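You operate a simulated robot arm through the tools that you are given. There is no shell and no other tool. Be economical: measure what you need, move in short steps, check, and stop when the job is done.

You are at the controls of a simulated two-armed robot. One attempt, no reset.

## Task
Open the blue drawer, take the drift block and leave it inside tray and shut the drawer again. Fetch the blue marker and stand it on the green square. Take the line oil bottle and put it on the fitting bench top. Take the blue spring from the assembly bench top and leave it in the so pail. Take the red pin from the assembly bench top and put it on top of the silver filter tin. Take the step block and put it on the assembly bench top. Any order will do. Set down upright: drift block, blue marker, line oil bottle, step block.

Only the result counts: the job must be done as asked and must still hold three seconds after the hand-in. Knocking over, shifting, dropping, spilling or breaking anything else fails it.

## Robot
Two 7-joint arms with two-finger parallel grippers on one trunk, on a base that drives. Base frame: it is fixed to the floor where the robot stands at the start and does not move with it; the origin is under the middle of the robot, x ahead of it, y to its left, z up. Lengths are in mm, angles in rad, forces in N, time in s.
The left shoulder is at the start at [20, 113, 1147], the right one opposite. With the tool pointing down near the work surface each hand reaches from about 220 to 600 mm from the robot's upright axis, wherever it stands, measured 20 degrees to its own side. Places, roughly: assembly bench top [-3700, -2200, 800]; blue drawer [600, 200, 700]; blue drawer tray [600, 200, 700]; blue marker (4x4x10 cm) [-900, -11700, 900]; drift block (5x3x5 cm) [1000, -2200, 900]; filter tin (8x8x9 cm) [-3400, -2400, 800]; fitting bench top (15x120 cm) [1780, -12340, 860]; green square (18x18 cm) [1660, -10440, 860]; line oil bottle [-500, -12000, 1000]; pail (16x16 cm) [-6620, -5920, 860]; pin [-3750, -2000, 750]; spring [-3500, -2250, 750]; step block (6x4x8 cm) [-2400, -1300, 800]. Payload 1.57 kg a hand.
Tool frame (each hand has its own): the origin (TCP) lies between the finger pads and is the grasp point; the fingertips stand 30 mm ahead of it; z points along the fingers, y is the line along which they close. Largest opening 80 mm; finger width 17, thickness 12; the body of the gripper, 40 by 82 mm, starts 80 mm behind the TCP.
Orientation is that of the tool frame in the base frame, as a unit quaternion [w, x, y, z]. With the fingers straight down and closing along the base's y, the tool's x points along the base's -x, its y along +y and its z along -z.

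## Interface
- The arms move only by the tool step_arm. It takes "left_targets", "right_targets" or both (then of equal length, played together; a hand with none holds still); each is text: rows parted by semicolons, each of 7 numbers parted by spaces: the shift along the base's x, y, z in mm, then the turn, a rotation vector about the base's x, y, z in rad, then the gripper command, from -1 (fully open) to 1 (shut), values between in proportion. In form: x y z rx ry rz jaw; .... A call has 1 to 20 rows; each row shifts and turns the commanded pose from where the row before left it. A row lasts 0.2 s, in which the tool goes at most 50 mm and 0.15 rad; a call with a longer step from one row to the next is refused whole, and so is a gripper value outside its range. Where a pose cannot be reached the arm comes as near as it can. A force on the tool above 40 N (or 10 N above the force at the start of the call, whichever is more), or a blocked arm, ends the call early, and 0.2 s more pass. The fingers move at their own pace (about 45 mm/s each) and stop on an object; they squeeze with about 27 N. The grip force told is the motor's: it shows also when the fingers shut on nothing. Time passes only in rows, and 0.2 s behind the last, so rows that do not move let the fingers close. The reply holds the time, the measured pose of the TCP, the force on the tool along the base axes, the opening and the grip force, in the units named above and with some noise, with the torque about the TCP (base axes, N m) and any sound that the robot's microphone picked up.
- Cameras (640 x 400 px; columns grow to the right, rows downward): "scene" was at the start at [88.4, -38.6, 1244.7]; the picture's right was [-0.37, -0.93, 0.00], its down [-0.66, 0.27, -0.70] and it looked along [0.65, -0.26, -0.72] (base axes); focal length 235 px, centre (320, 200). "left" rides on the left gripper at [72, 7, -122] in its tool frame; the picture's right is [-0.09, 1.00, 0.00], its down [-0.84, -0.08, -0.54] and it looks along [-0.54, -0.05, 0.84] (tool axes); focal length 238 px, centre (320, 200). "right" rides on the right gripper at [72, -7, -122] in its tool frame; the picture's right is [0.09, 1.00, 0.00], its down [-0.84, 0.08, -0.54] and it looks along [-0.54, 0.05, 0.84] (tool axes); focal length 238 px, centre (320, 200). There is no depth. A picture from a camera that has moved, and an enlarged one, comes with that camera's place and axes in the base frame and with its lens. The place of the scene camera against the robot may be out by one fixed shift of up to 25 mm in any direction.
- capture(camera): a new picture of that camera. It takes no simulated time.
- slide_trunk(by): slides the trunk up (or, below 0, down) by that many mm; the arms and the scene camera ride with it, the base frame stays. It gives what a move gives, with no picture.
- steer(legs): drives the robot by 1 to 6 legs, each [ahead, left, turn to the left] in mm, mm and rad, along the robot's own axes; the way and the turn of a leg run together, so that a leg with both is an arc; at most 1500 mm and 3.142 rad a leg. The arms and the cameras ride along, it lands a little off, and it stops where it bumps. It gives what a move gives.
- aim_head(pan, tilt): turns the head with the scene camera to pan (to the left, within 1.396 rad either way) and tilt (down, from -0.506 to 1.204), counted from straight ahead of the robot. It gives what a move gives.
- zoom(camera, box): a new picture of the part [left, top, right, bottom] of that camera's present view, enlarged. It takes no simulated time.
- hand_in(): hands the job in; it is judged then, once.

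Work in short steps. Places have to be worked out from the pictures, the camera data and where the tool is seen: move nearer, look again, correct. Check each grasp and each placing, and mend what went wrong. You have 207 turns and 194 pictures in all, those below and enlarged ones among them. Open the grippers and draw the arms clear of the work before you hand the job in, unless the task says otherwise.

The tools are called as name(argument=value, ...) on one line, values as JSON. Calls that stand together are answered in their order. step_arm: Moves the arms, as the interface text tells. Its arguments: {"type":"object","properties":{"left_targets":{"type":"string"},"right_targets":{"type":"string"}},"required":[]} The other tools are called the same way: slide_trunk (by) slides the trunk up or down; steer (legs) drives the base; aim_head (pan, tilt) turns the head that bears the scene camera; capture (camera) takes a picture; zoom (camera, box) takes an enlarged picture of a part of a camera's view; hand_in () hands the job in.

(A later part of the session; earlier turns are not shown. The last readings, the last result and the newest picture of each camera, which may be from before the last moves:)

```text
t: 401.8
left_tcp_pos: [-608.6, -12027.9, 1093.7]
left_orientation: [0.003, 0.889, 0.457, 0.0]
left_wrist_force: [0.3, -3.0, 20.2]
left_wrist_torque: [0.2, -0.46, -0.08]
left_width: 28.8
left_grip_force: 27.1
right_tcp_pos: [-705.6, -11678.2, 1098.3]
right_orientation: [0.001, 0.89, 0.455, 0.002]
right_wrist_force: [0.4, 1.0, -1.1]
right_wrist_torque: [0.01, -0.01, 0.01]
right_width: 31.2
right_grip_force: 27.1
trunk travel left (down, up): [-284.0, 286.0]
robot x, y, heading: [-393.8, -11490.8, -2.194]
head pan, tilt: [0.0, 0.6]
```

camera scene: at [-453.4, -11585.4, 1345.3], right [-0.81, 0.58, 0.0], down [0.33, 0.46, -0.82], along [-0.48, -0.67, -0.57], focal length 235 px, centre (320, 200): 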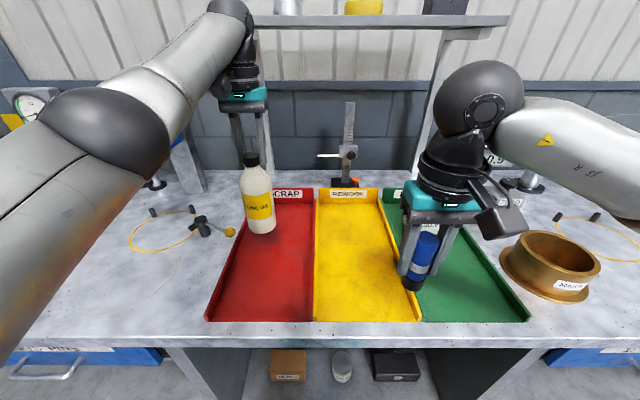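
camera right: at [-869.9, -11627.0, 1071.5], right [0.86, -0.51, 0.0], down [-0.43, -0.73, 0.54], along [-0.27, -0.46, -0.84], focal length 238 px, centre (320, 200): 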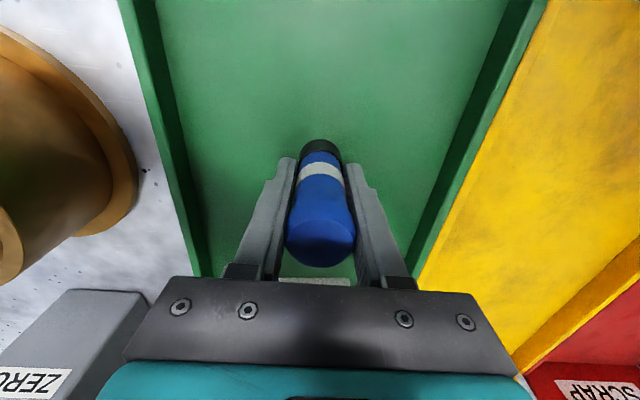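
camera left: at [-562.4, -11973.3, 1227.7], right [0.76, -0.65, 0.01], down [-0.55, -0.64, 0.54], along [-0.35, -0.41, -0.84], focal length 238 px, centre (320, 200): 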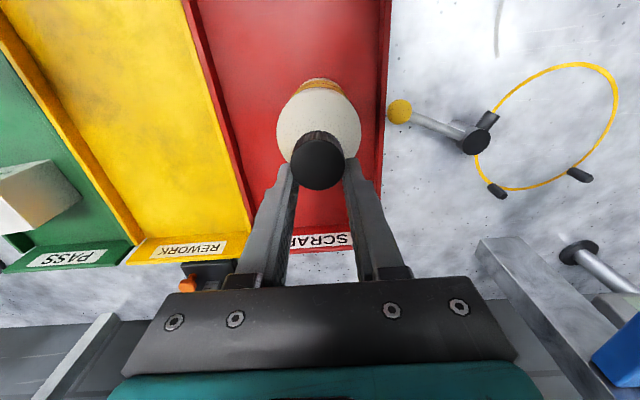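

Contact: the bottle stands at TCP z about 1094. I open, shift 9 mm back toward the robot to centre on the cap, and look.

step_arm(left_targets="0 0 1 0 0 0 0.1;0 0 0 0 0 0 -0.2;0 0 0 0 0 0 -0.2;3 4 0 0 0 0 -0.2;2.5 3.5 0 0 0 0 -0.2;0 0 0 0 0 0 -0.2")

capture(camera="left")

zoom(camera="scene", box=[205, 120, 325, 240])

```text
t: 403.1
left_tcp_pos: [-603.4, -12020.7, 1091.7]
left_orientation: [0.002, 0.889, 0.457, 0.004]
left_wrist_force: [0.6, 0.0, -0.1]
left_wrist_torque: [-0.01, 0.01, 0.01]
left_width: 48.2
left_grip_force: 0.0
right_tcp_pos: [-706.2, -11678.4, 1096.5]
right_orientation: [0.0, 0.891, 0.455, 0.003]
right_wrist_force: [-0.2, -0.1, 0.2]
right_wrist_torque: [-0.03, -0.05, 0.0]
right_width: 31.2
right_grip_force: 26.6
trunk travel left (down, up): [-284.0, 286.0]
robot x, y, heading: [-400.8, -11497.0, -2.195]
head pan, tilt: [0.0, 0.6]
```

```text
50 pictures are left
camera left: at [-556.7, -11965.6, 1213.0], right [0.76, -0.65, 0.01], down [-0.55, -0.64, 0.54], along [-0.35, -0.41, -0.84], focal length 238 px, centre (320, 200)
```

left: 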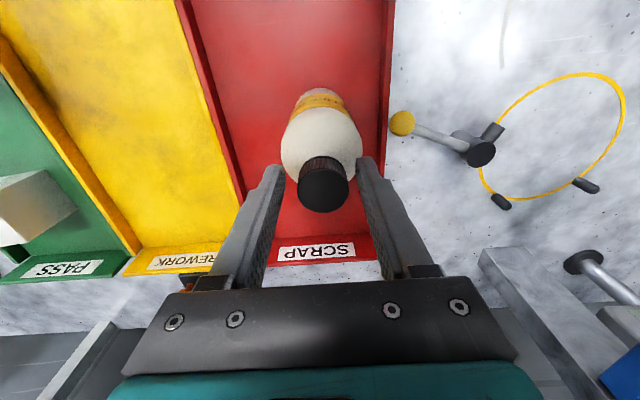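

```text
3.33 times, centred on (265, 180) of scene
camera zoom: at [-453.3, -11584.6, 1345.4], right [-0.81, 0.58, 0.0], down [0.33, 0.46, -0.83], along [-0.48, -0.67, -0.56], focal length 782 px, centre (503, 267)
```

zoom: 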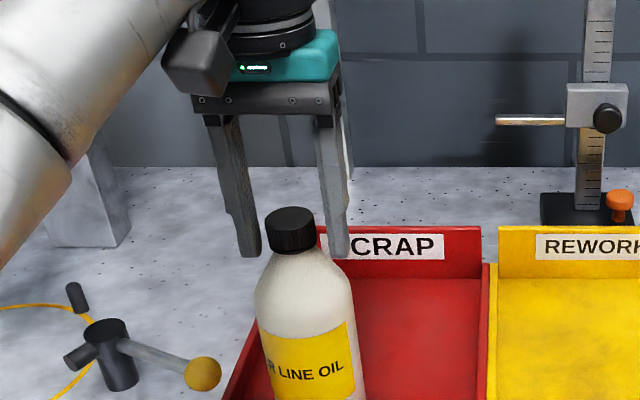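

The cap is centred (1.5 mm off), with its top at TCP level and about 20 mm tall. I raise 8 mm so the tips stay off the shoulder, then close.

step_arm(left_targets="1 1 8 0 0 0 -0.2;0 0 0 0 0 0 0.2;0 0 0 0 0 0 1;0 0 0 0 0 0 1;0 0 0 0 0 0 1")

step_arm(left_targets="0 0 10 0 0 0 1;0 0 20 0 0 0 1;0 0 30 0 0 0 1;0 0 30 0 0 0 1;0 0 0 0 0 0 1")

capture(camera="left")

capture(camera="scene")

```text
t: 404.4
left_tcp_pos: [-601.1, -12018.2, 1099.2]
left_orientation: [0.002, 0.889, 0.458, 0.004]
left_wrist_force: [1.9, 0.2, 0.0]
left_wrist_torque: [0.07, -0.05, -0.03]
left_width: 30.9
left_grip_force: 27.2
right_tcp_pos: [-705.4, -11679.0, 1097.7]
right_orientation: [-0.001, 0.891, 0.455, 0.002]
right_wrist_force: [-0.5, -0.8, -1.4]
right_wrist_torque: [0.0, -0.01, 0.01]
right_width: 31.1
right_grip_force: 27.1
trunk travel left (down, up): [-284.0, 286.0]
robot x, y, heading: [-395.8, -11495.5, -2.191]
head pan, tilt: [0.0, 0.6]
```

```text
t: 405.6
left_tcp_pos: [-601.1, -12019.8, 1188.0]
left_orientation: [0.002, 0.889, 0.458, 0.004]
left_wrist_force: [-0.6, 0.1, -6.0]
left_wrist_torque: [0.03, -0.02, 0.01]
left_width: 30.8
left_grip_force: 26.7
right_tcp_pos: [-706.8, -11679.3, 1096.8]
right_orientation: [0.0, 0.89, 0.455, 0.003]
right_wrist_force: [0.2, -0.3, -1.0]
right_wrist_torque: [0.0, 0.0, 0.01]
right_width: 31.1
right_grip_force: 26.7
trunk travel left (down, up): [-284.0, 286.0]
robot x, y, heading: [-398.7, -11494.4, -2.196]
head pan, tilt: [0.0, 0.6]
```

```text
48 pictures are left
camera left: at [-555.4, -11965.9, 1310.0], right [0.76, -0.65, 0.01], down [-0.55, -0.64, 0.54], along [-0.35, -0.41, -0.84], focal length 238 px, centre (320, 200)
```

left: 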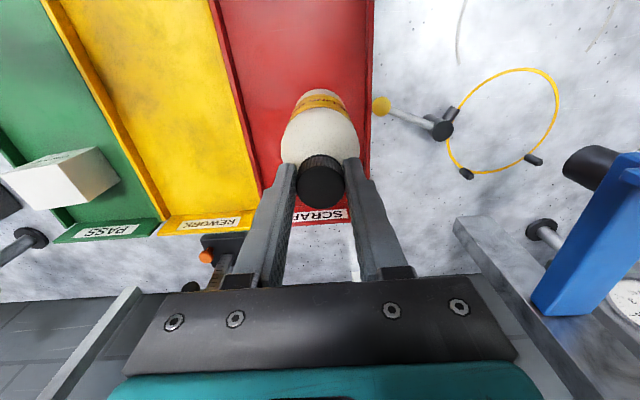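

```text
47 pictures are left
camera scene: at [-453.4, -11585.2, 1345.3], right [-0.81, 0.58, 0.0], down [0.33, 0.46, -0.82], along [-0.48, -0.67, -0.57], focal length 235 px, centre (320, 200)
```

scene: 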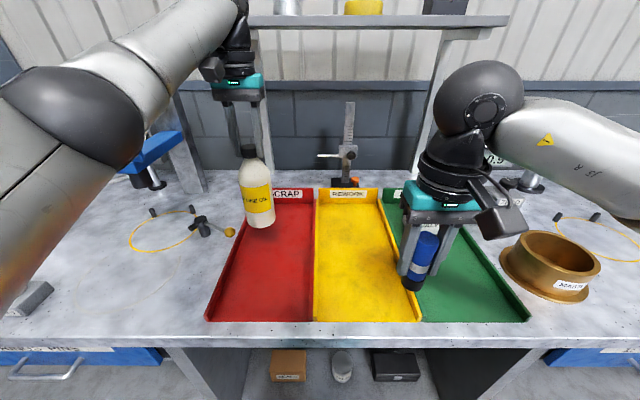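

The bottle now hangs straight, gripped by the cap (30.8 mm). I draw it back, back off and turn along the aisle toward the fitting bench.

step_arm(left_targets="20 28 15 0 0 0 1;25 34 15 0 0 0 1;25 34 10 0 0 0 1;25 34 10 0 0 0 1;25 34 0 0 0 0 1")

steer(legs=[[-350, 0, 0], [0, 0, 1.58], [600, 0, 0]])

aim_head(pan=0.2, tilt=0.25)

capture(camera="scene")

```text
t: 406.8
left_tcp_pos: [-480.5, -11854.5, 1240.4]
left_orientation: [0.002, 0.889, 0.457, 0.002]
left_wrist_force: [0.3, 0.0, -5.0]
left_wrist_torque: [0.02, -0.01, 0.01]
left_width: 30.7
left_grip_force: 27.3
right_tcp_pos: [-705.0, -11678.4, 1097.1]
right_orientation: [-0.001, 0.891, 0.455, 0.002]
right_wrist_force: [0.4, 0.3, -0.5]
right_wrist_torque: [-0.02, 0.01, -0.03]
right_width: 31.2
right_grip_force: 26.7
trunk travel left (down, up): [-284.0, 286.0]
robot x, y, heading: [-397.5, -11494.3, -2.196]
head pan, tilt: [0.0, 0.6]
```

```text
t: 415.9
left_tcp_pos: [673.0, -11615.1, 1240.1]
left_orientation: [-0.001, 0.285, 0.958, 0.004]
left_wrist_force: [-0.7, -0.8, -4.7]
left_wrist_torque: [0.05, 0.02, -0.04]
left_width: 31.0
left_grip_force: 27.2
right_tcp_pos: [505.5, -11845.5, 1097.4]
right_orientation: [-0.002, 0.287, 0.958, 0.001]
right_wrist_force: [0.1, -0.2, -0.8]
right_wrist_torque: [0.0, 0.01, -0.03]
right_width: 30.9
right_grip_force: 27.5
trunk travel left (down, up): [-284.0, 286.0]
robot x, y, heading: [309.4, -11546.5, -0.579]
head pan, tilt: [0.0, 0.6]
```

```text
t: 416.8
left_tcp_pos: [671.7, -11615.5, 1239.7]
left_orientation: [-0.002, 0.286, 0.958, 0.004]
left_wrist_force: [-0.4, -0.1, -5.2]
left_wrist_torque: [-0.01, 0.02, -0.02]
left_width: 30.9
left_grip_force: 26.8
right_tcp_pos: [505.5, -11847.2, 1097.5]
right_orientation: [-0.002, 0.287, 0.958, 0.001]
right_wrist_force: [0.2, -0.2, -0.7]
right_wrist_torque: [0.0, -0.03, -0.01]
right_width: 31.0
right_grip_force: 26.9
trunk travel left (down, up): [-284.0, 286.0]
robot x, y, heading: [307.1, -11545.9, -0.58]
head pan, tilt: [0.201, 0.25]
```

```text
46 pictures are left
camera scene: at [408.6, -11596.6, 1377.5], right [-0.37, -0.93, 0.0], down [-0.23, 0.09, -0.97], along [0.9, -0.36, -0.25], focal length 235 px, centre (320, 200)
```

scene: 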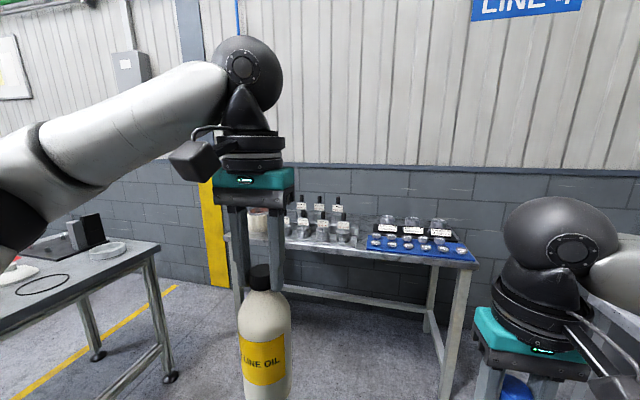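

The table against the end wall should be the fitting bench. I zoom to see its free top area.

zoom(camera="scene", box=[220, 180, 490, 290])

```text
2.37 times, centred on (355, 235) of scene
camera zoom: at [408.6, -11596.6, 1377.5], right [-0.37, -0.93, 0.0], down [-0.23, 0.09, -0.97], along [0.9, -0.36, -0.25], focal length 556 px, centre (237, 117)
```

zoom: 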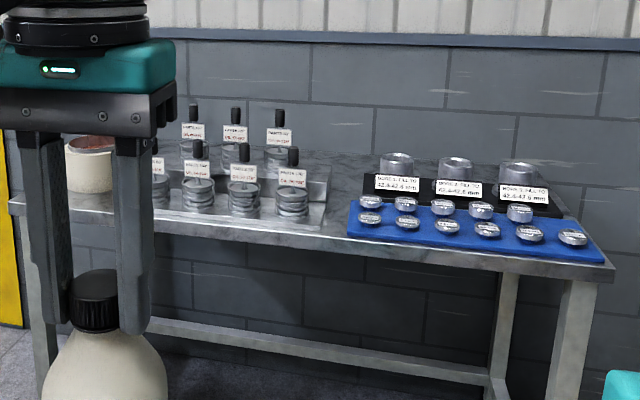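

I need a higher and closer view of this table, so I raise the trunk and drive about 590 mm toward it.

slide_trunk(by=180)

steer(legs=[[594, 46, -0.035]])

aim_head(pan=0.0, tilt=0.6)

capture(camera="scene")

```text
t: 418.8
left_tcp_pos: [670.3, -11616.2, 1419.0]
left_orientation: [-0.001, 0.285, 0.959, 0.004]
left_wrist_force: [-0.1, 0.3, -5.9]
left_wrist_torque: [0.02, 0.02, 0.01]
left_width: 30.9
left_grip_force: 27.0
right_tcp_pos: [504.8, -11846.8, 1278.4]
right_orientation: [-0.002, 0.287, 0.958, 0.002]
right_wrist_force: [0.4, 1.0, -0.8]
right_wrist_torque: [0.03, -0.02, 0.03]
right_width: 31.0
right_grip_force: 26.9
trunk travel left (down, up): [-464.0, 106.0]
robot x, y, heading: [308.4, -11549.3, -0.584]
head pan, tilt: [0.201, 0.25]
```

```text
t: 422.2
left_tcp_pos: [1189.6, -11928.6, 1419.1]
left_orientation: [-0.001, 0.302, 0.953, 0.004]
left_wrist_force: [-0.3, 0.6, -4.8]
left_wrist_torque: [0.01, 0.05, 0.0]
left_width: 30.8
left_grip_force: 26.8
right_tcp_pos: [1014.2, -12153.5, 1277.3]
right_orientation: [-0.002, 0.305, 0.952, 0.002]
right_wrist_force: [0.0, 1.0, -1.5]
right_wrist_torque: [0.0, 0.01, -0.01]
right_width: 30.9
right_grip_force: 26.7
trunk travel left (down, up): [-464.0, 106.0]
robot x, y, heading: [829.2, -11847.6, -0.613]
head pan, tilt: [0.201, 0.25]
```

```text
t: 423.0
left_tcp_pos: [1188.2, -11927.2, 1419.8]
left_orientation: [-0.001, 0.303, 0.953, 0.004]
left_wrist_force: [0.4, -0.1, -3.8]
left_wrist_torque: [0.01, 0.02, -0.01]
left_width: 30.9
left_grip_force: 26.8
right_tcp_pos: [1013.2, -12154.2, 1276.7]
right_orientation: [-0.003, 0.305, 0.952, 0.002]
right_wrist_force: [-0.4, -0.2, -0.5]
right_wrist_torque: [0.0, -0.01, -0.02]
right_width: 31.0
right_grip_force: 26.5
trunk travel left (down, up): [-464.0, 106.0]
robot x, y, heading: [825.8, -11847.2, -0.616]
head pan, tilt: [0.0, 0.6]
```

```text
44 pictures are left
camera scene: at [913.5, -11912.8, 1525.4], right [-0.58, -0.82, 0.0], down [-0.46, 0.33, -0.83], along [0.67, -0.48, -0.56], focal length 235 px, centre (320, 200)
```

scene: 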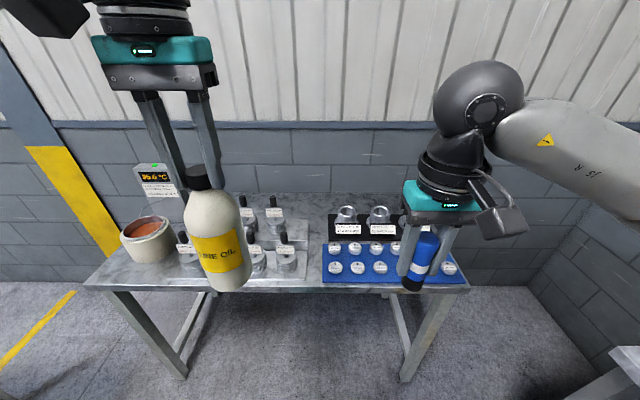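

Geometry now: this table is about 555 mm deep, and the given "15x120 cm" place matches the free strip along its back. That is deeper than a vertical tool can reach, so I'll need a tilted regrip of the bottle. First I look left for the green square's table, which may offer room for that too.

aim_head(pan=1.35, tilt=0.35)

capture(camera="scene")

```text
t: 424.5
left_tcp_pos: [1188.4, -11928.1, 1419.5]
left_orientation: [-0.001, 0.302, 0.953, 0.004]
left_wrist_force: [-0.1, 0.1, -5.2]
left_wrist_torque: [0.01, 0.01, -0.01]
left_width: 31.0
left_grip_force: 27.1
right_tcp_pos: [1014.3, -12153.1, 1276.3]
right_orientation: [-0.002, 0.305, 0.952, 0.002]
right_wrist_force: [0.0, 0.2, -1.3]
right_wrist_torque: [0.02, 0.0, 0.01]
right_width: 31.1
right_grip_force: 26.7
trunk travel left (down, up): [-464.0, 106.0]
robot x, y, heading: [833.1, -11847.7, -0.618]
head pan, tilt: [1.349, 0.351]
```

```text
43 pictures are left
camera scene: at [910.8, -11799.6, 1548.1], right [0.67, -0.74, 0.0], down [-0.26, -0.23, -0.94], along [0.7, 0.63, -0.34], focal length 235 px, centre (320, 200)
```

scene: 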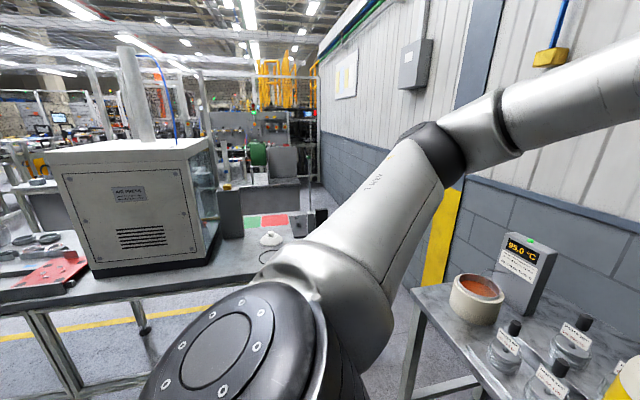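

The green square is on the press table (pixel 250,222). I turn the robot toward that table for an unobstructed view of how to reach it.

steer(legs=[[-300, 0, 0], [0, 0, 1.3]])

aim_head(pan=0.0, tilt=0.35)

capture(camera="scene")

```text
t: 429.8
left_tcp_pos: [752.9, -11346.5, 1419.6]
left_orientation: [-0.004, -0.344, 0.939, 0.003]
left_wrist_force: [0.4, 0.2, -4.7]
left_wrist_torque: [-0.04, 0.03, -0.02]
left_width: 30.7
left_grip_force: 27.2
right_tcp_pos: [925.2, -11572.5, 1276.8]
right_orientation: [-0.003, -0.341, 0.94, 0.0]
right_wrist_force: [-0.4, -0.1, -0.8]
right_wrist_torque: [0.0, -0.01, 0.0]
right_width: 31.1
right_grip_force: 26.4
trunk travel left (down, up): [-464.0, 106.0]
robot x, y, heading: [582.8, -11674.2, 0.702]
head pan, tilt: [1.349, 0.351]
```

```text
t: 431.3
left_tcp_pos: [750.7, -11347.0, 1419.4]
left_orientation: [-0.004, -0.343, 0.939, 0.003]
left_wrist_force: [0.4, -0.2, -5.1]
left_wrist_torque: [-0.02, 0.0, -0.04]
left_width: 31.0
left_grip_force: 26.8
right_tcp_pos: [926.0, -11572.1, 1276.9]
right_orientation: [-0.003, -0.341, 0.94, 0.0]
right_wrist_force: [-0.2, -0.3, -0.7]
right_wrist_torque: [0.0, -0.04, -0.01]
right_width: 31.0
right_grip_force: 27.2
trunk travel left (down, up): [-464.0, 106.0]
robot x, y, heading: [579.8, -11674.3, 0.695]
head pan, tilt: [0.0, 0.351]
```

```text
42 pictures are left
camera scene: at [665.6, -11615.7, 1548.1], right [0.64, -0.77, 0.0], down [-0.26, -0.22, -0.94], along [0.72, 0.6, -0.34], focal length 235 px, centre (320, 200)
```

scene: 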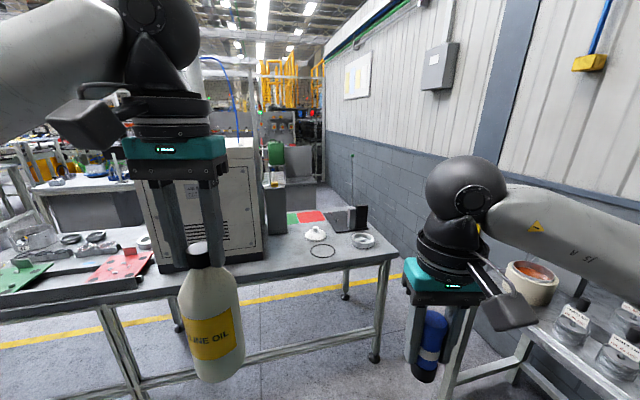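

The square lies close to the table's far side, and the gap at its right end is too narrow. I go round the left end: first back along the aisle, looking at that end.

steer(legs=[[0, 0, 1.83], [950, -150, 0], [950, -150, 0]])

aim_head(pan=-0.9, tilt=0.3)

capture(camera="scene")

```text
t: 445.2
left_tcp_pos: [-1135.8, -10283.4, 1417.5]
left_orientation: [0.004, 0.955, -0.298, 0.002]
left_wrist_force: [0.5, 1.2, -6.0]
left_wrist_torque: [-0.05, -0.03, -0.01]
left_width: 31.0
left_grip_force: 27.3
right_tcp_pos: [-964.2, -10054.6, 1278.6]
right_orientation: [0.002, 0.954, -0.3, 0.002]
right_wrist_force: [-0.2, 0.6, -0.8]
right_wrist_torque: [0.0, 0.02, 0.0]
right_width: 30.8
right_grip_force: 26.9
trunk travel left (down, up): [-464.0, 106.0]
robot x, y, heading: [-776.9, -10359.2, 2.538]
head pan, tilt: [0.0, 0.351]
```

```text
t: 446.4
left_tcp_pos: [-1135.1, -10281.8, 1418.8]
left_orientation: [0.004, 0.955, -0.297, 0.001]
left_wrist_force: [0.1, -0.2, -4.3]
left_wrist_torque: [-0.02, -0.01, 0.02]
left_width: 30.9
left_grip_force: 26.7
right_tcp_pos: [-962.8, -10055.4, 1278.5]
right_orientation: [0.001, 0.954, -0.299, 0.002]
right_wrist_force: [-1.1, -0.6, -1.0]
right_wrist_torque: [-0.02, 0.0, -0.03]
right_width: 31.0
right_grip_force: 26.8
trunk travel left (down, up): [-464.0, 106.0]
robot x, y, heading: [-773.5, -10353.9, 2.536]
head pan, tilt: [-0.901, 0.3]
```

```text
41 pictures are left
camera scene: at [-786.5, -10268.8, 1552.9], right [1.0, 0.07, 0.0], down [0.02, -0.3, -0.96], along [-0.06, 0.95, -0.3], focal length 235 px, centre (320, 200)
```

scene: 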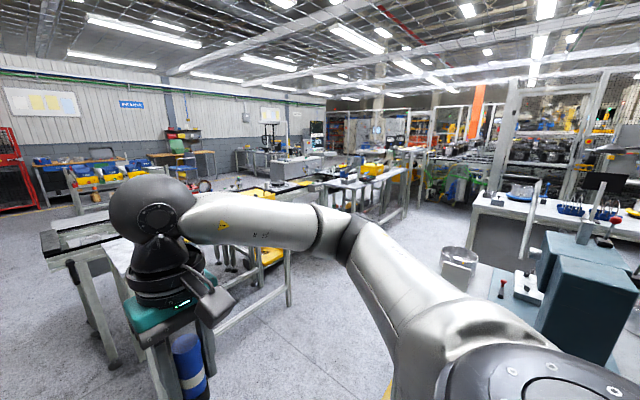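

There is an aisle behind that table, reachable round its left end. I turn to face the table side, shift right past its end, and back up beside it, keeping both hands short.

steer(legs=[[0, 0, 1.561], [0, -690, 0], [-900, 0, 0]])

aim_head(pan=1.3, tilt=0.45)

capture(camera="scene")

```text
t: 458.3
left_tcp_pos: [-895.4, -9585.4, 1419.5]
left_orientation: [0.002, 0.89, 0.457, 0.003]
left_wrist_force: [0.6, -0.8, -5.1]
left_wrist_torque: [-0.02, -0.04, 0.03]
left_width: 31.0
left_grip_force: 26.8
right_tcp_pos: [-1119.4, -9410.3, 1277.1]
right_orientation: [-0.001, 0.891, 0.455, 0.002]
right_wrist_force: [-0.6, 1.3, 0.3]
right_wrist_torque: [0.06, 0.04, -0.02]
right_width: 31.1
right_grip_force: 27.0
trunk travel left (down, up): [-464.0, 106.0]
robot x, y, heading: [-813.5, -9227.3, -2.196]
head pan, tilt: [-0.901, 0.3]
```

```text
t: 460.4
left_tcp_pos: [-895.3, -9584.9, 1418.4]
left_orientation: [0.002, 0.889, 0.457, 0.005]
left_wrist_force: [0.0, 0.1, -5.2]
left_wrist_torque: [0.05, -0.05, 0.01]
left_width: 30.8
left_grip_force: 26.9
right_tcp_pos: [-1119.3, -9410.3, 1277.7]
right_orientation: [0.0, 0.891, 0.455, 0.004]
right_wrist_force: [0.0, -0.1, -0.3]
right_wrist_torque: [-0.02, -0.02, 0.0]
right_width: 30.8
right_grip_force: 27.3
trunk travel left (down, up): [-464.0, 106.0]
robot x, y, heading: [-812.6, -9224.6, -2.195]
head pan, tilt: [1.3, 0.45]
```

```text
40 pictures are left
camera scene: at [-758.1, -9316.0, 1538.9], right [-0.78, -0.63, 0.0], down [-0.27, 0.34, -0.9], along [0.56, -0.7, -0.44], focal length 235 px, centre (320, 200)
```

scene: 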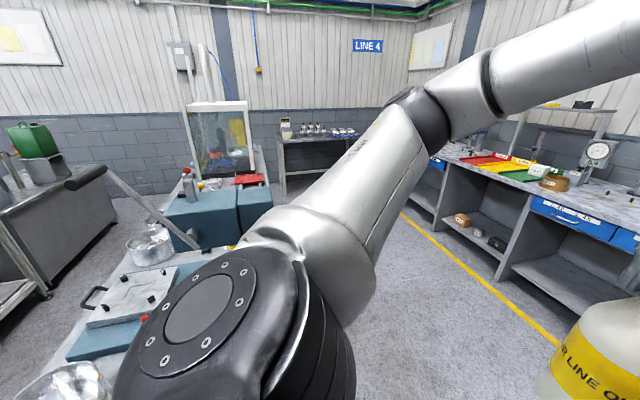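

The aisle behind the table looks about 1 m wide. I back up another 980 mm, then shift left along the table toward the green square.

steer(legs=[[-1000, 0, 0.01], [0, 1400, 0], [0, 1400, 0]])

aim_head(pan=0.0, tilt=0.6)

capture(camera="scene")

```text
t: 478.8
left_tcp_pos: [1968.6, -10438.8, 1419.4]
left_orientation: [0.003, 0.891, 0.453, 0.003]
left_wrist_force: [-0.3, -0.3, -5.7]
left_wrist_torque: [0.0, -0.01, 0.0]
left_width: 31.2
left_grip_force: 26.9
right_tcp_pos: [1746.1, -10261.0, 1278.0]
right_orientation: [0.0, 0.893, 0.45, 0.002]
right_wrist_force: [0.5, 0.5, -0.6]
right_wrist_torque: [0.0, 0.01, -0.01]
right_width: 30.8
right_grip_force: 27.0
trunk travel left (down, up): [-464.0, 106.0]
robot x, y, heading: [2058.4, -10077.2, -2.206]
head pan, tilt: [1.3, 0.45]
```

```text
t: 480.3
left_tcp_pos: [1967.6, -10438.1, 1420.6]
left_orientation: [0.002, 0.891, 0.453, 0.004]
left_wrist_force: [0.6, -0.5, -4.2]
left_wrist_torque: [0.07, -0.03, 0.02]
left_width: 31.0
left_grip_force: 26.7
right_tcp_pos: [1746.4, -10260.8, 1277.6]
right_orientation: [0.0, 0.893, 0.451, 0.002]
right_wrist_force: [-0.3, -0.4, 0.0]
right_wrist_torque: [0.0, -0.03, 0.0]
right_width: 30.9
right_grip_force: 27.4
trunk travel left (down, up): [-464.0, 106.0]
robot x, y, heading: [2056.7, -10078.9, -2.208]
head pan, tilt: [0.0, 0.6]
```

```text
39 pictures are left
camera scene: at [2000.0, -10169.0, 1525.4], right [-0.81, 0.59, 0.0], down [0.33, 0.46, -0.82], along [-0.49, -0.67, -0.57], focal length 235 px, centre (320, 200)
```

scene: 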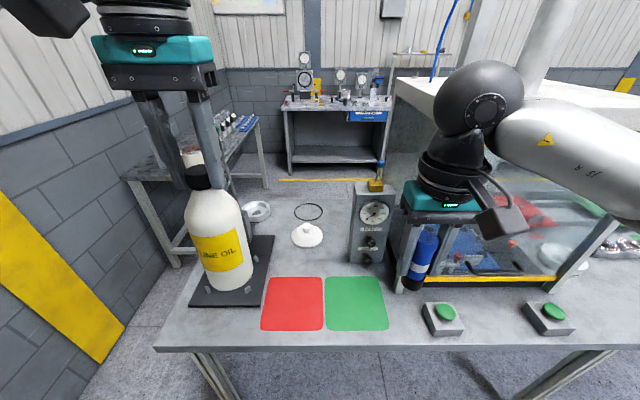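

The green square is dead ahead-right at (1662,-10439), within reach. I lower the trunk 200 mm and bring the marker over it.

slide_trunk(by=-200)

step_arm(right_targets="-17 -36 0 0 0 0 1;-17 -36 0 0 0 0 1;-17 -36 0 0 0 0 1;-17 -36 0 0 0 0 1;-17 -35 0 0 0 0 1;0 0 -35 0 0 0 1;0 0 -35 0 0 0 1;0 0 -30 0 0 0 1;0 0 0 0 0 0 1")

capture(camera="right")

capture(camera="scene")

```text
t: 482.4
left_tcp_pos: [1968.9, -10439.5, 1219.3]
left_orientation: [0.001, 0.891, 0.454, 0.004]
left_wrist_force: [-0.4, 0.2, -4.6]
left_wrist_torque: [0.02, -0.01, -0.01]
left_width: 31.0
left_grip_force: 27.2
right_tcp_pos: [1746.0, -10261.0, 1077.5]
right_orientation: [0.0, 0.893, 0.451, 0.003]
right_wrist_force: [0.4, 0.3, -1.1]
right_wrist_torque: [0.02, -0.03, -0.03]
right_width: 30.9
right_grip_force: 26.4
trunk travel left (down, up): [-264.0, 306.0]
robot x, y, heading: [2054.3, -10078.2, -2.205]
head pan, tilt: [0.0, 0.6]
```

```text
t: 484.4
left_tcp_pos: [1968.8, -10438.3, 1219.1]
left_orientation: [0.002, 0.891, 0.453, 0.004]
left_wrist_force: [-0.3, 0.5, -6.0]
left_wrist_torque: [0.08, 0.0, 0.02]
left_width: 30.8
left_grip_force: 27.0
right_tcp_pos: [1662.4, -10439.5, 977.4]
right_orientation: [-0.001, 0.892, 0.452, 0.003]
right_wrist_force: [0.0, -0.3, -1.2]
right_wrist_torque: [-0.02, -0.01, -0.02]
right_width: 31.1
right_grip_force: 26.9
trunk travel left (down, up): [-264.0, 306.0]
robot x, y, heading: [2057.5, -10079.6, -2.202]
head pan, tilt: [0.0, 0.6]
```

```text
38 pictures are left
camera right: at [1698.1, -10379.2, 1100.6], right [0.86, -0.52, 0.0], down [-0.44, -0.72, 0.54], along [-0.28, -0.46, -0.84], focal length 238 px, centre (320, 200)
```

right: 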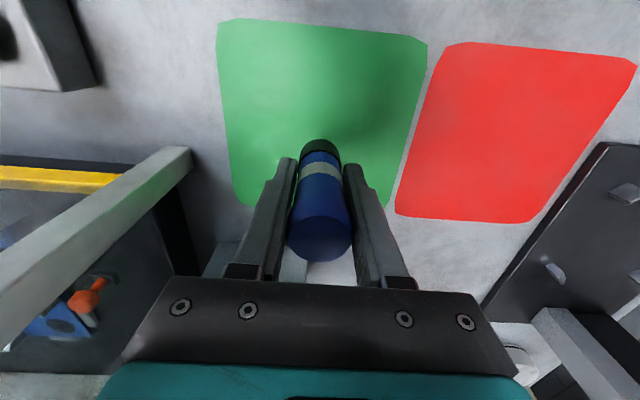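

```text
37 pictures are left
camera scene: at [2000.0, -10168.8, 1325.4], right [-0.81, 0.59, 0.0], down [0.33, 0.46, -0.82], along [-0.49, -0.67, -0.57], focal length 235 px, centre (320, 200)
```

scene: 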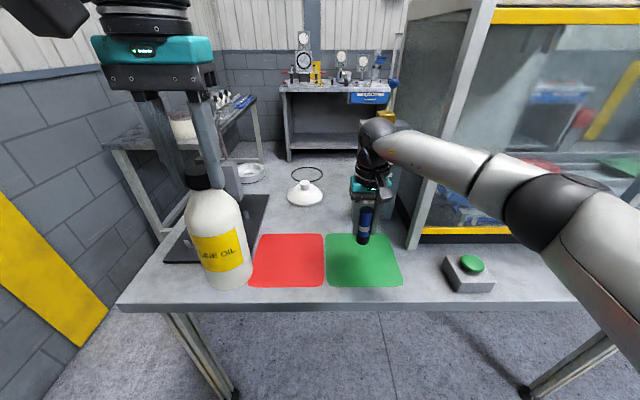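

The square's centre works out at (1654,-10444), 10 mm from the hand. I correct and lower.

step_arm(right_targets="-4 -2 -20 0 0 0 1;-3 -2 -20 0 0 0 1;0 0 -15 0 0 0 1;0 0 -3 0 0 0 1;0 0 -3 0 0 0 1;0 0 0 0 0 0 1")

zoom(camera="scene", box=[310, 190, 420, 300])

```text
t: 485.8
left_tcp_pos: [1968.2, -10437.7, 1220.4]
left_orientation: [0.002, 0.891, 0.453, 0.005]
left_wrist_force: [-0.5, 0.3, -5.6]
left_wrist_torque: [0.06, 0.01, 0.0]
left_width: 30.7
left_grip_force: 27.5
right_tcp_pos: [1653.0, -10442.6, 917.0]
right_orientation: [0.0, 0.892, 0.452, 0.002]
right_wrist_force: [0.4, 0.2, 0.0]
right_wrist_torque: [-0.02, -0.01, 0.02]
right_width: 30.6
right_grip_force: 26.6
trunk travel left (down, up): [-264.0, 306.0]
robot x, y, heading: [2054.7, -10081.2, -2.203]
head pan, tilt: [0.0, 0.6]
```

```text
3.64 times, centred on (365, 245) of scene
camera zoom: at [2000.0, -10168.9, 1325.4], right [-0.81, 0.59, 0.0], down [0.33, 0.46, -0.82], along [-0.49, -0.67, -0.57], focal length 853 px, centre (156, 36)
```

zoom: 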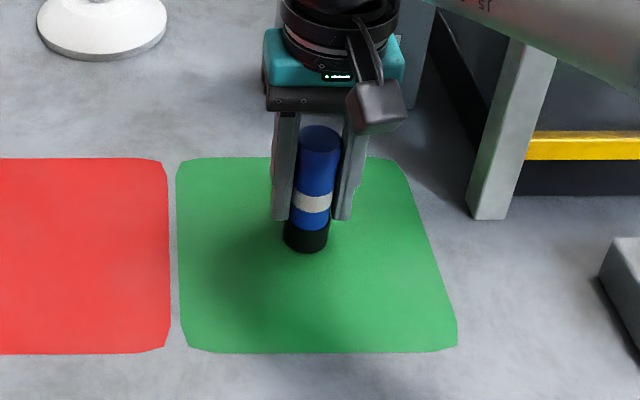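

The marker's base is right over the square's centre. I step down to contact.

step_arm(right_targets="0 0 -3 0 0 0 1;0 0 -3 0 0 0 1;0 0 -2 0 0 0 1;0 0 -2 0 0 0 1;0 0 0 0 0 0 1")

```text
t: 487.0
left_tcp_pos: [1969.8, -10437.5, 1221.3]
left_orientation: [0.002, 0.891, 0.454, 0.004]
left_wrist_force: [-0.3, 0.1, -5.3]
left_wrist_torque: [0.03, 0.0, 0.0]
left_width: 31.1
left_grip_force: 27.5
right_tcp_pos: [1654.9, -10443.7, 910.4]
right_orientation: [0.002, 0.892, 0.452, 0.0]
right_wrist_force: [-1.8, 0.1, 25.4]
right_wrist_torque: [-0.03, 0.1, -0.02]
right_width: 31.0
right_grip_force: 27.1
trunk travel left (down, up): [-264.0, 306.0]
robot x, y, heading: [2058.7, -10082.1, -2.202]
head pan, tilt: [0.0, 0.6]
```

Contact at z 910. I ease off 2 mm, open, rise and check.

step_arm(right_targets="0 0 2 0 0 0 1;0 0 0 0 0 0 0;0 0 0 0 0 0 -0.4;0 0 0 0 0 0 -0.4;0 0 30 0 0 0 -0.4;0 0 45 0 0 0 -0.4;0 0 45 0 0 0 -0.4;10 20 30 0 0 0 -0.4")

zoom(camera="scene", box=[190, 150, 450, 320])

```text
t: 488.8
left_tcp_pos: [1969.2, -10438.4, 1220.0]
left_orientation: [0.002, 0.892, 0.452, 0.005]
left_wrist_force: [0.3, 0.1, -5.5]
left_wrist_torque: [0.05, -0.01, 0.0]
left_width: 30.8
left_grip_force: 26.8
right_tcp_pos: [1664.6, -10421.5, 1062.1]
right_orientation: [0.0, 0.892, 0.452, 0.003]
right_wrist_force: [0.7, 1.0, -0.1]
right_wrist_torque: [0.0, 0.0, -0.01]
right_width: 55.8
right_grip_force: 0.1
trunk travel left (down, up): [-264.0, 306.0]
robot x, y, heading: [2054.0, -10080.2, -2.201]
head pan, tilt: [0.0, 0.6]
```

```text
2.35 times, centred on (320, 235) of scene
camera zoom: at [2000.0, -10168.1, 1325.4], right [-0.81, 0.59, 0.0], down [0.33, 0.46, -0.83], along [-0.49, -0.67, -0.56], focal length 552 px, centre (320, 118)
```

zoom: 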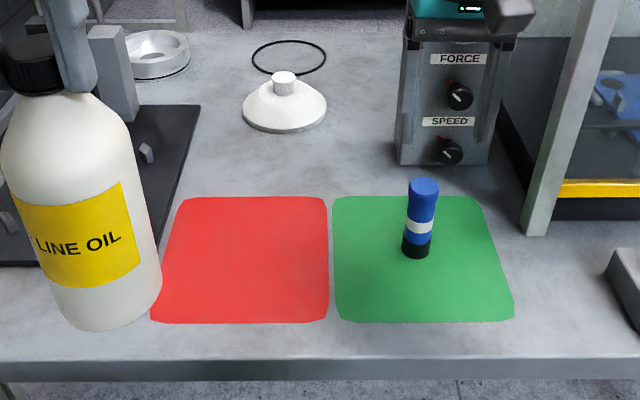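

The blue marker stands on the green square. Now I use the free red square beside it to re-grip the bottle with a tilted tool: I move the bottle over it and lower.

step_arm(left_targets="-32 -20 0 0 0 0 1;-32 -20 0 0 0 0 1;-32 -20 0 0 0 0 1;-31 -20 0 0 0 0 1;0 0 -35 0 0 0 1;0 0 -35 0 0 0 1;0 0 -35 0 0 0 1;0 0 -25 0 0 0 1;0 0 -15 0 0 0 1;0 0 -5 0 0 0 1;0 0 0 0 0 0 1")

capture(camera="scene")

```text
t: 491.2
left_tcp_pos: [1841.3, -10518.7, 1069.1]
left_orientation: [0.003, 0.891, 0.453, 0.004]
left_wrist_force: [0.1, -0.5, -4.6]
left_wrist_torque: [0.07, -0.01, -0.05]
left_width: 30.9
left_grip_force: 27.2
right_tcp_pos: [1663.7, -10423.3, 1059.6]
right_orientation: [0.0, 0.893, 0.451, 0.003]
right_wrist_force: [0.4, -1.0, 0.1]
right_wrist_torque: [0.0, 0.01, 0.0]
right_width: 56.1
right_grip_force: 0.0
trunk travel left (down, up): [-264.0, 306.0]
robot x, y, heading: [2055.8, -10083.2, -2.201]
head pan, tilt: [0.0, 0.6]
```

```text
34 pictures are left
camera scene: at [1999.9, -10168.9, 1325.4], right [-0.81, 0.59, 0.0], down [0.33, 0.46, -0.82], along [-0.49, -0.67, -0.57], focal length 235 px, centre (320, 200)
```

scene: 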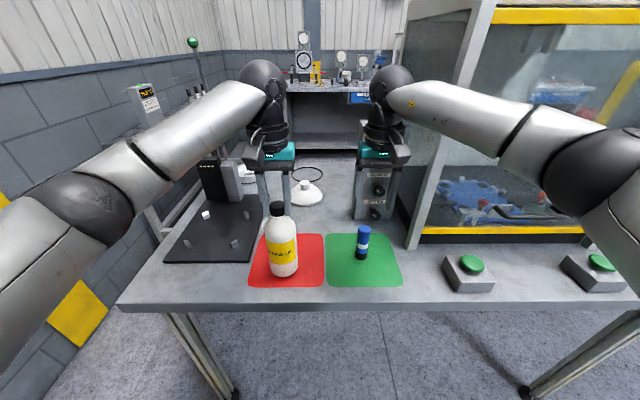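

The bottle is over the red square, so I lower to contact.

step_arm(left_targets="0 0 -3 0 0 0 1;0 0 -3 0 0 0 1;0 0 -2 0 0 0 1;0 0 -2 0 0 0 1;0 0 -2 0 0 0 1;0 0 0 0 0 0 1")

```text
t: 492.6
left_tcp_pos: [1841.7, -10518.1, 1058.0]
left_orientation: [0.003, 0.892, 0.453, 0.003]
left_wrist_force: [2.7, 0.5, 7.0]
left_wrist_torque: [0.16, -0.39, -0.05]
left_width: 31.1
left_grip_force: 27.3
right_tcp_pos: [1665.3, -10421.7, 1060.4]
right_orientation: [0.0, 0.893, 0.45, 0.003]
right_wrist_force: [-0.2, 0.4, -0.5]
right_wrist_torque: [-0.03, -0.01, -0.03]
right_width: 56.0
right_grip_force: 0.0
trunk travel left (down, up): [-264.0, 306.0]
robot x, y, heading: [2051.3, -10080.2, -2.201]
head pan, tilt: [0.0, 0.6]
```

It stands (base 200 mm below the TCP). I open, pitch the left tool forward 0.8 rad about the cap, shift back 10 mm and look.

step_arm(left_targets="0 0 0 0 0 0 0;0 0 0 0 0 0 -0.3;0 0 0 0 0 0 -0.3;0 0 0 -0.107 0.0787 0 -0.3;0 0 0 -0.107 0.0787 0 -0.3;0 0 0 -0.107 0.0787 0 -0.3;0 0 0 -0.107 0.0787 0 -0.3;0 0 0 -0.107 0.0787 0 -0.3;0 0 0 -0.107 0.0787 0 -0.3;3 4 -3 0 0 0 -0.3;3 4 -3 0 0 0 -0.3;0 0 0 0 0 0 -0.3")

capture(camera="left")

zoom(camera="scene", box=[220, 140, 340, 290])

```text
t: 495.2
left_tcp_pos: [1847.8, -10510.7, 1051.8]
left_orientation: [0.177, 0.822, 0.419, -0.344]
left_wrist_force: [-0.2, 0.0, -0.3]
left_wrist_torque: [0.0, 0.03, 0.0]
left_width: 51.9
left_grip_force: 0.0
right_tcp_pos: [1662.9, -10423.4, 1059.4]
right_orientation: [0.0, 0.893, 0.451, 0.003]
right_wrist_force: [0.1, 0.1, 1.0]
right_wrist_torque: [-0.04, 0.01, -0.01]
right_width: 55.7
right_grip_force: 0.1
trunk travel left (down, up): [-264.0, 306.0]
robot x, y, heading: [2054.0, -10080.7, -2.205]
head pan, tilt: [0.0, 0.6]
```

```text
33 pictures are left
camera left: at [1933.4, -10402.9, 1085.5], right [0.77, -0.64, 0.07], down [-0.18, -0.12, 0.98], along [-0.61, -0.76, -0.21], focal length 238 px, centre (320, 200)
```

left: 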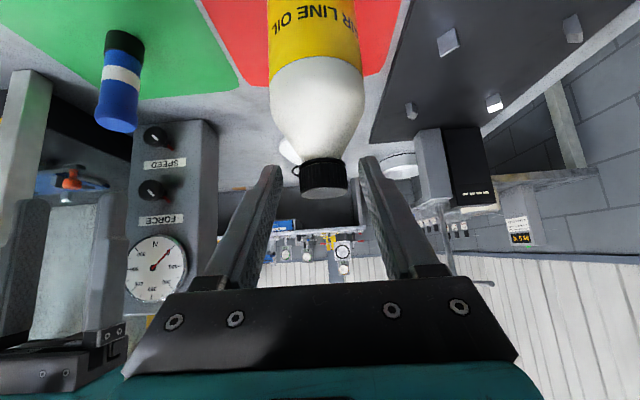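

```text
2.67 times, centred on (280, 215) of scene
camera zoom: at [2000.0, -10168.6, 1325.4], right [-0.81, 0.59, 0.0], down [0.33, 0.46, -0.83], along [-0.49, -0.67, -0.56], focal length 626 px, centre (427, 160)
```

zoom: 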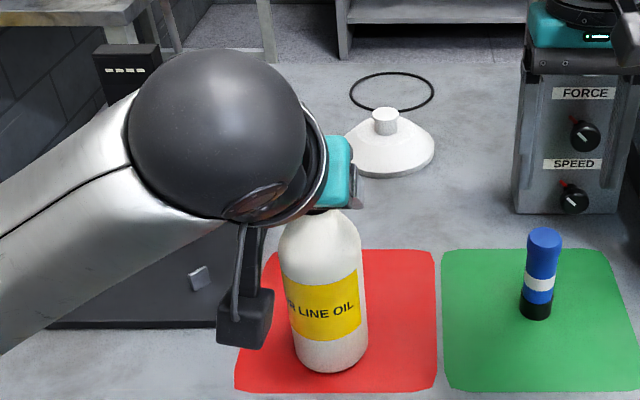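

The cap sits exactly as planned, 14 mm ahead of the TCP and centred. I close and lift slightly to test.

step_arm(left_targets="0 0 0 0 0 0 0.2;0 0 0 0 0 0 1;0 0 0 0 0 0 1;0 0 0 0 0 0 1;0 0 15 0 0 0 1;0 0 30 0 0 0 1;0 0 40 0 0 0 1;0 0 0 0 0 0 1")

capture(camera="scene")

```text
t: 497.0
left_tcp_pos: [1847.5, -10510.8, 1135.4]
left_orientation: [0.176, 0.822, 0.42, -0.341]
left_wrist_force: [-0.4, -0.7, -5.6]
left_wrist_torque: [0.09, -0.06, 0.0]
left_width: 31.1
left_grip_force: 26.4
right_tcp_pos: [1664.9, -10422.0, 1060.5]
right_orientation: [0.0, 0.893, 0.45, 0.003]
right_wrist_force: [-0.1, -0.4, 0.1]
right_wrist_torque: [-0.01, 0.0, -0.02]
right_width: 56.2
right_grip_force: 0.1
trunk travel left (down, up): [-264.0, 306.0]
robot x, y, heading: [2055.2, -10083.9, -2.201]
head pan, tilt: [0.0, 0.6]
```

```text
31 pictures are left
camera scene: at [1999.8, -10169.0, 1325.3], right [-0.81, 0.59, 0.0], down [0.33, 0.46, -0.82], along [-0.49, -0.67, -0.57], focal length 235 px, centre (320, 200)
```

scene: 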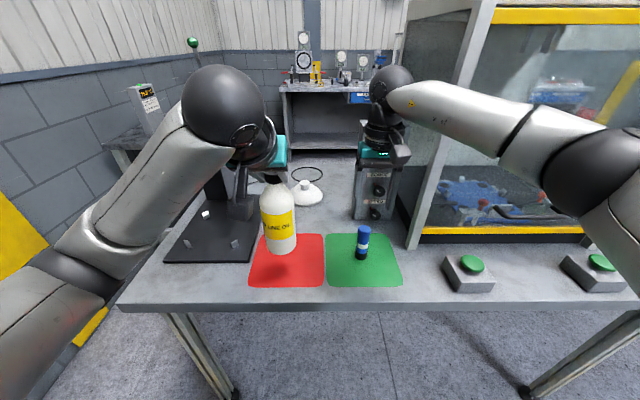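

The bottle hangs upright with the tilted grip, its base 194 mm below the TCP. I retract both hands and raise the trunk for the drive.

step_arm(left_targets="15 20 10 0 0 0 1;15 20 10 0 0 0 1;15 20 10 0 0 0 1;12 17 0 0 0 0 1;0 0 0 0 0 0 1", right_targets="22 29 20 0 0 0 0;22 29 20 0 0 0 0;22 29 20 0 0 0 0;22 29 20 0 0 0 0;20 28 0 0 0 0 0")

slide_trunk(by=200)

steer(legs=[[-70, 0, 0.015], [0, -1400, 0], [0, -1450, 0], [980, 0, 0]])

capture(camera="scene")

```text
t: 498.2
left_tcp_pos: [1905.5, -10431.4, 1166.6]
left_orientation: [0.176, 0.822, 0.419, -0.342]
left_wrist_force: [0.0, 0.5, -4.7]
left_wrist_torque: [0.05, -0.03, -0.04]
left_width: 31.1
left_grip_force: 26.8
right_tcp_pos: [1772.2, -10277.0, 1138.7]
right_orientation: [0.0, 0.893, 0.45, 0.003]
right_wrist_force: [0.7, -0.5, -0.4]
right_wrist_torque: [-0.01, -0.01, 0.01]
right_width: 40.1
right_grip_force: 0.0
trunk travel left (down, up): [-264.0, 306.0]
robot x, y, heading: [2056.1, -10078.4, -2.197]
head pan, tilt: [0.0, 0.6]
```

```text
t: 500.4
left_tcp_pos: [1905.1, -10433.7, 1364.9]
left_orientation: [0.176, 0.822, 0.42, -0.342]
left_wrist_force: [0.1, 0.1, -5.6]
left_wrist_torque: [0.04, -0.02, -0.01]
left_width: 30.7
left_grip_force: 27.0
right_tcp_pos: [1770.5, -10278.0, 1338.3]
right_orientation: [0.0, 0.893, 0.451, 0.002]
right_wrist_force: [-0.5, 0.0, 0.2]
right_wrist_torque: [0.02, 0.01, 0.0]
right_width: 40.1
right_grip_force: 0.0
trunk travel left (down, up): [-464.0, 106.0]
robot x, y, heading: [2059.6, -10082.0, -2.206]
head pan, tilt: [0.0, 0.6]
```

```text
t: 519.3
left_tcp_pos: [-916.5, -9489.3, 1365.6]
left_orientation: [0.175, 0.824, 0.414, -0.345]
left_wrist_force: [-0.7, 0.4, -5.3]
left_wrist_torque: [0.07, -0.03, -0.01]
left_width: 30.9
left_grip_force: 26.7
right_tcp_pos: [-1048.4, -9331.7, 1337.8]
right_orientation: [0.0, 0.896, 0.444, 0.003]
right_wrist_force: [0.6, 0.4, -0.9]
right_wrist_torque: [0.0, 0.01, 0.01]
right_width: 40.0
right_grip_force: 0.1
trunk travel left (down, up): [-464.0, 106.0]
robot x, y, heading: [-762.4, -9137.1, -2.217]
head pan, tilt: [0.0, 0.6]
```

```text
30 pictures are left
camera scene: at [-817.6, -9225.9, 1525.4], right [-0.8, 0.6, 0.0], down [0.34, 0.45, -0.82], along [-0.5, -0.66, -0.57], focal length 235 px, centre (320, 200)
```

scene: 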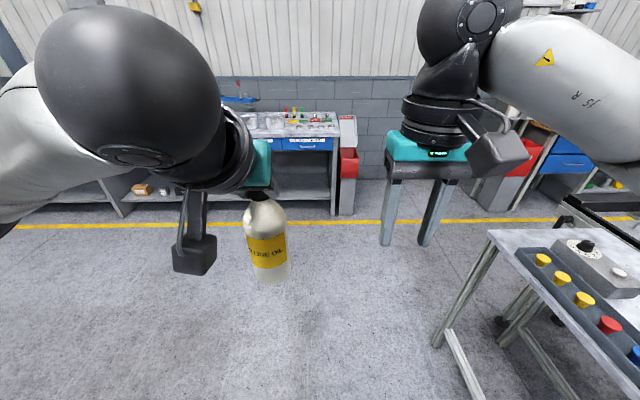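

All clear so far. I continue out to the main aisle, turn left and drive toward the fitting bench, stopping about 600 mm before its edge.

steer(legs=[[1386, 0, 0], [0, 0, 1.602], [1428, 0, 0], [1428, 0, 0]])

capture(camera="scene")

```text
t: 543.7
left_tcp_pos: [1118.9, -12035.2, 1366.3]
left_orientation: [0.369, 0.268, 0.883, -0.111]
left_wrist_force: [-0.3, 0.0, -4.5]
left_wrist_torque: [0.08, 0.07, -0.01]
left_width: 31.3
left_grip_force: 26.9
right_tcp_pos: [968.7, -12175.2, 1339.0]
right_orientation: [-0.002, 0.292, 0.956, 0.002]
right_wrist_force: [1.0, 0.2, 0.2]
right_wrist_torque: [0.0, 0.01, 0.01]
right_width: 39.9
right_grip_force: 0.0
trunk travel left (down, up): [-464.0, 106.0]
robot x, y, heading: [758.3, -11898.8, -0.6]
head pan, tilt: [0.0, 0.6]
```

```text
29 pictures are left
camera scene: at [845.7, -11962.8, 1525.4], right [-0.56, -0.83, 0.0], down [-0.47, 0.32, -0.82], along [0.68, -0.46, -0.57], focal length 235 px, centre (320, 200)
```

scene: 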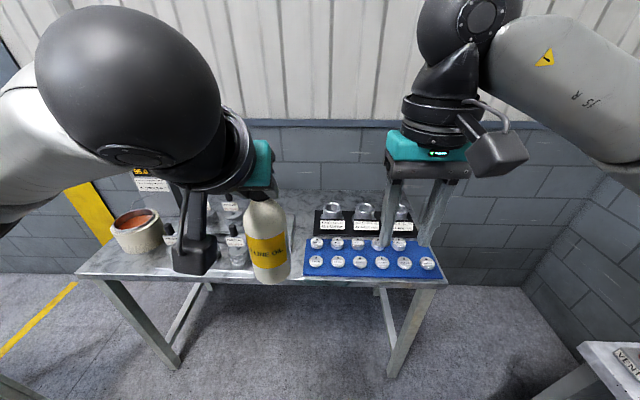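

The geometry is confirmed: front edge at u 8075, wall 530 mm deeper. I drive 325 mm in, with everything well above the items.

steer(legs=[[200, 0, -0.015], [125, 0, 0]])

step_arm(left_targets="40 -28 0 0 0 0 1;40 -28 0 0 0 0 1;40 -28 0 0 0 0 1;40 -28 0 0 0 0 1;40 -28 0 0 0 0 1;40 -28 0 0 0 0 1;25 -18 0 0 0 0 1;0 0 0 0 0 0 1")

capture(camera="scene")

```text
t: 546.1
left_tcp_pos: [1377.8, -12219.4, 1366.1]
left_orientation: [0.368, 0.274, 0.881, -0.114]
left_wrist_force: [-0.1, -0.5, -4.0]
left_wrist_torque: [0.07, 0.07, -0.02]
left_width: 30.9
left_grip_force: 26.8
right_tcp_pos: [1226.2, -12356.9, 1338.0]
right_orientation: [-0.002, 0.3, 0.954, 0.001]
right_wrist_force: [0.8, -0.3, 0.3]
right_wrist_torque: [0.02, -0.01, -0.01]
right_width: 40.0
right_grip_force: 0.0
trunk travel left (down, up): [-464.0, 106.0]
robot x, y, heading: [1019.5, -12076.4, -0.611]
head pan, tilt: [0.0, 0.6]
```

```text
t: 547.9
left_tcp_pos: [1641.6, -12404.6, 1368.3]
left_orientation: [0.368, 0.275, 0.881, -0.113]
left_wrist_force: [-0.4, 0.4, -4.3]
left_wrist_torque: [0.03, 0.08, -0.03]
left_width: 31.0
left_grip_force: 26.8
right_tcp_pos: [1227.1, -12356.5, 1338.1]
right_orientation: [-0.002, 0.3, 0.954, 0.001]
right_wrist_force: [0.2, 0.5, 0.7]
right_wrist_torque: [0.01, -0.01, 0.01]
right_width: 40.0
right_grip_force: 0.0
trunk travel left (down, up): [-464.0, 106.0]
robot x, y, heading: [1024.0, -12077.8, -0.608]
head pan, tilt: [0.0, 0.6]
```

```text
28 pictures are left
camera scene: at [1106.1, -12143.1, 1525.4], right [-0.57, -0.82, 0.0], down [-0.46, 0.32, -0.82], along [0.68, -0.47, -0.57], focal length 235 px, centre (320, 200)
```

scene: 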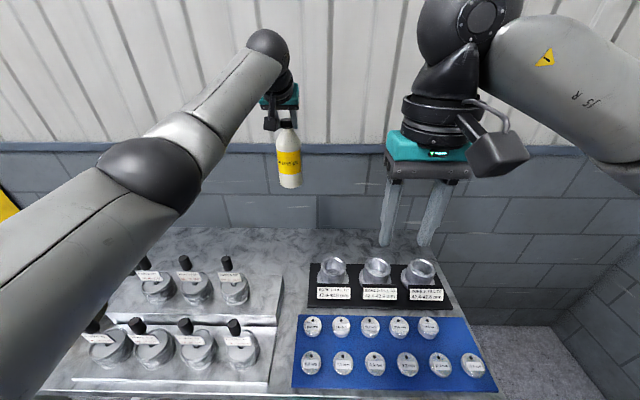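

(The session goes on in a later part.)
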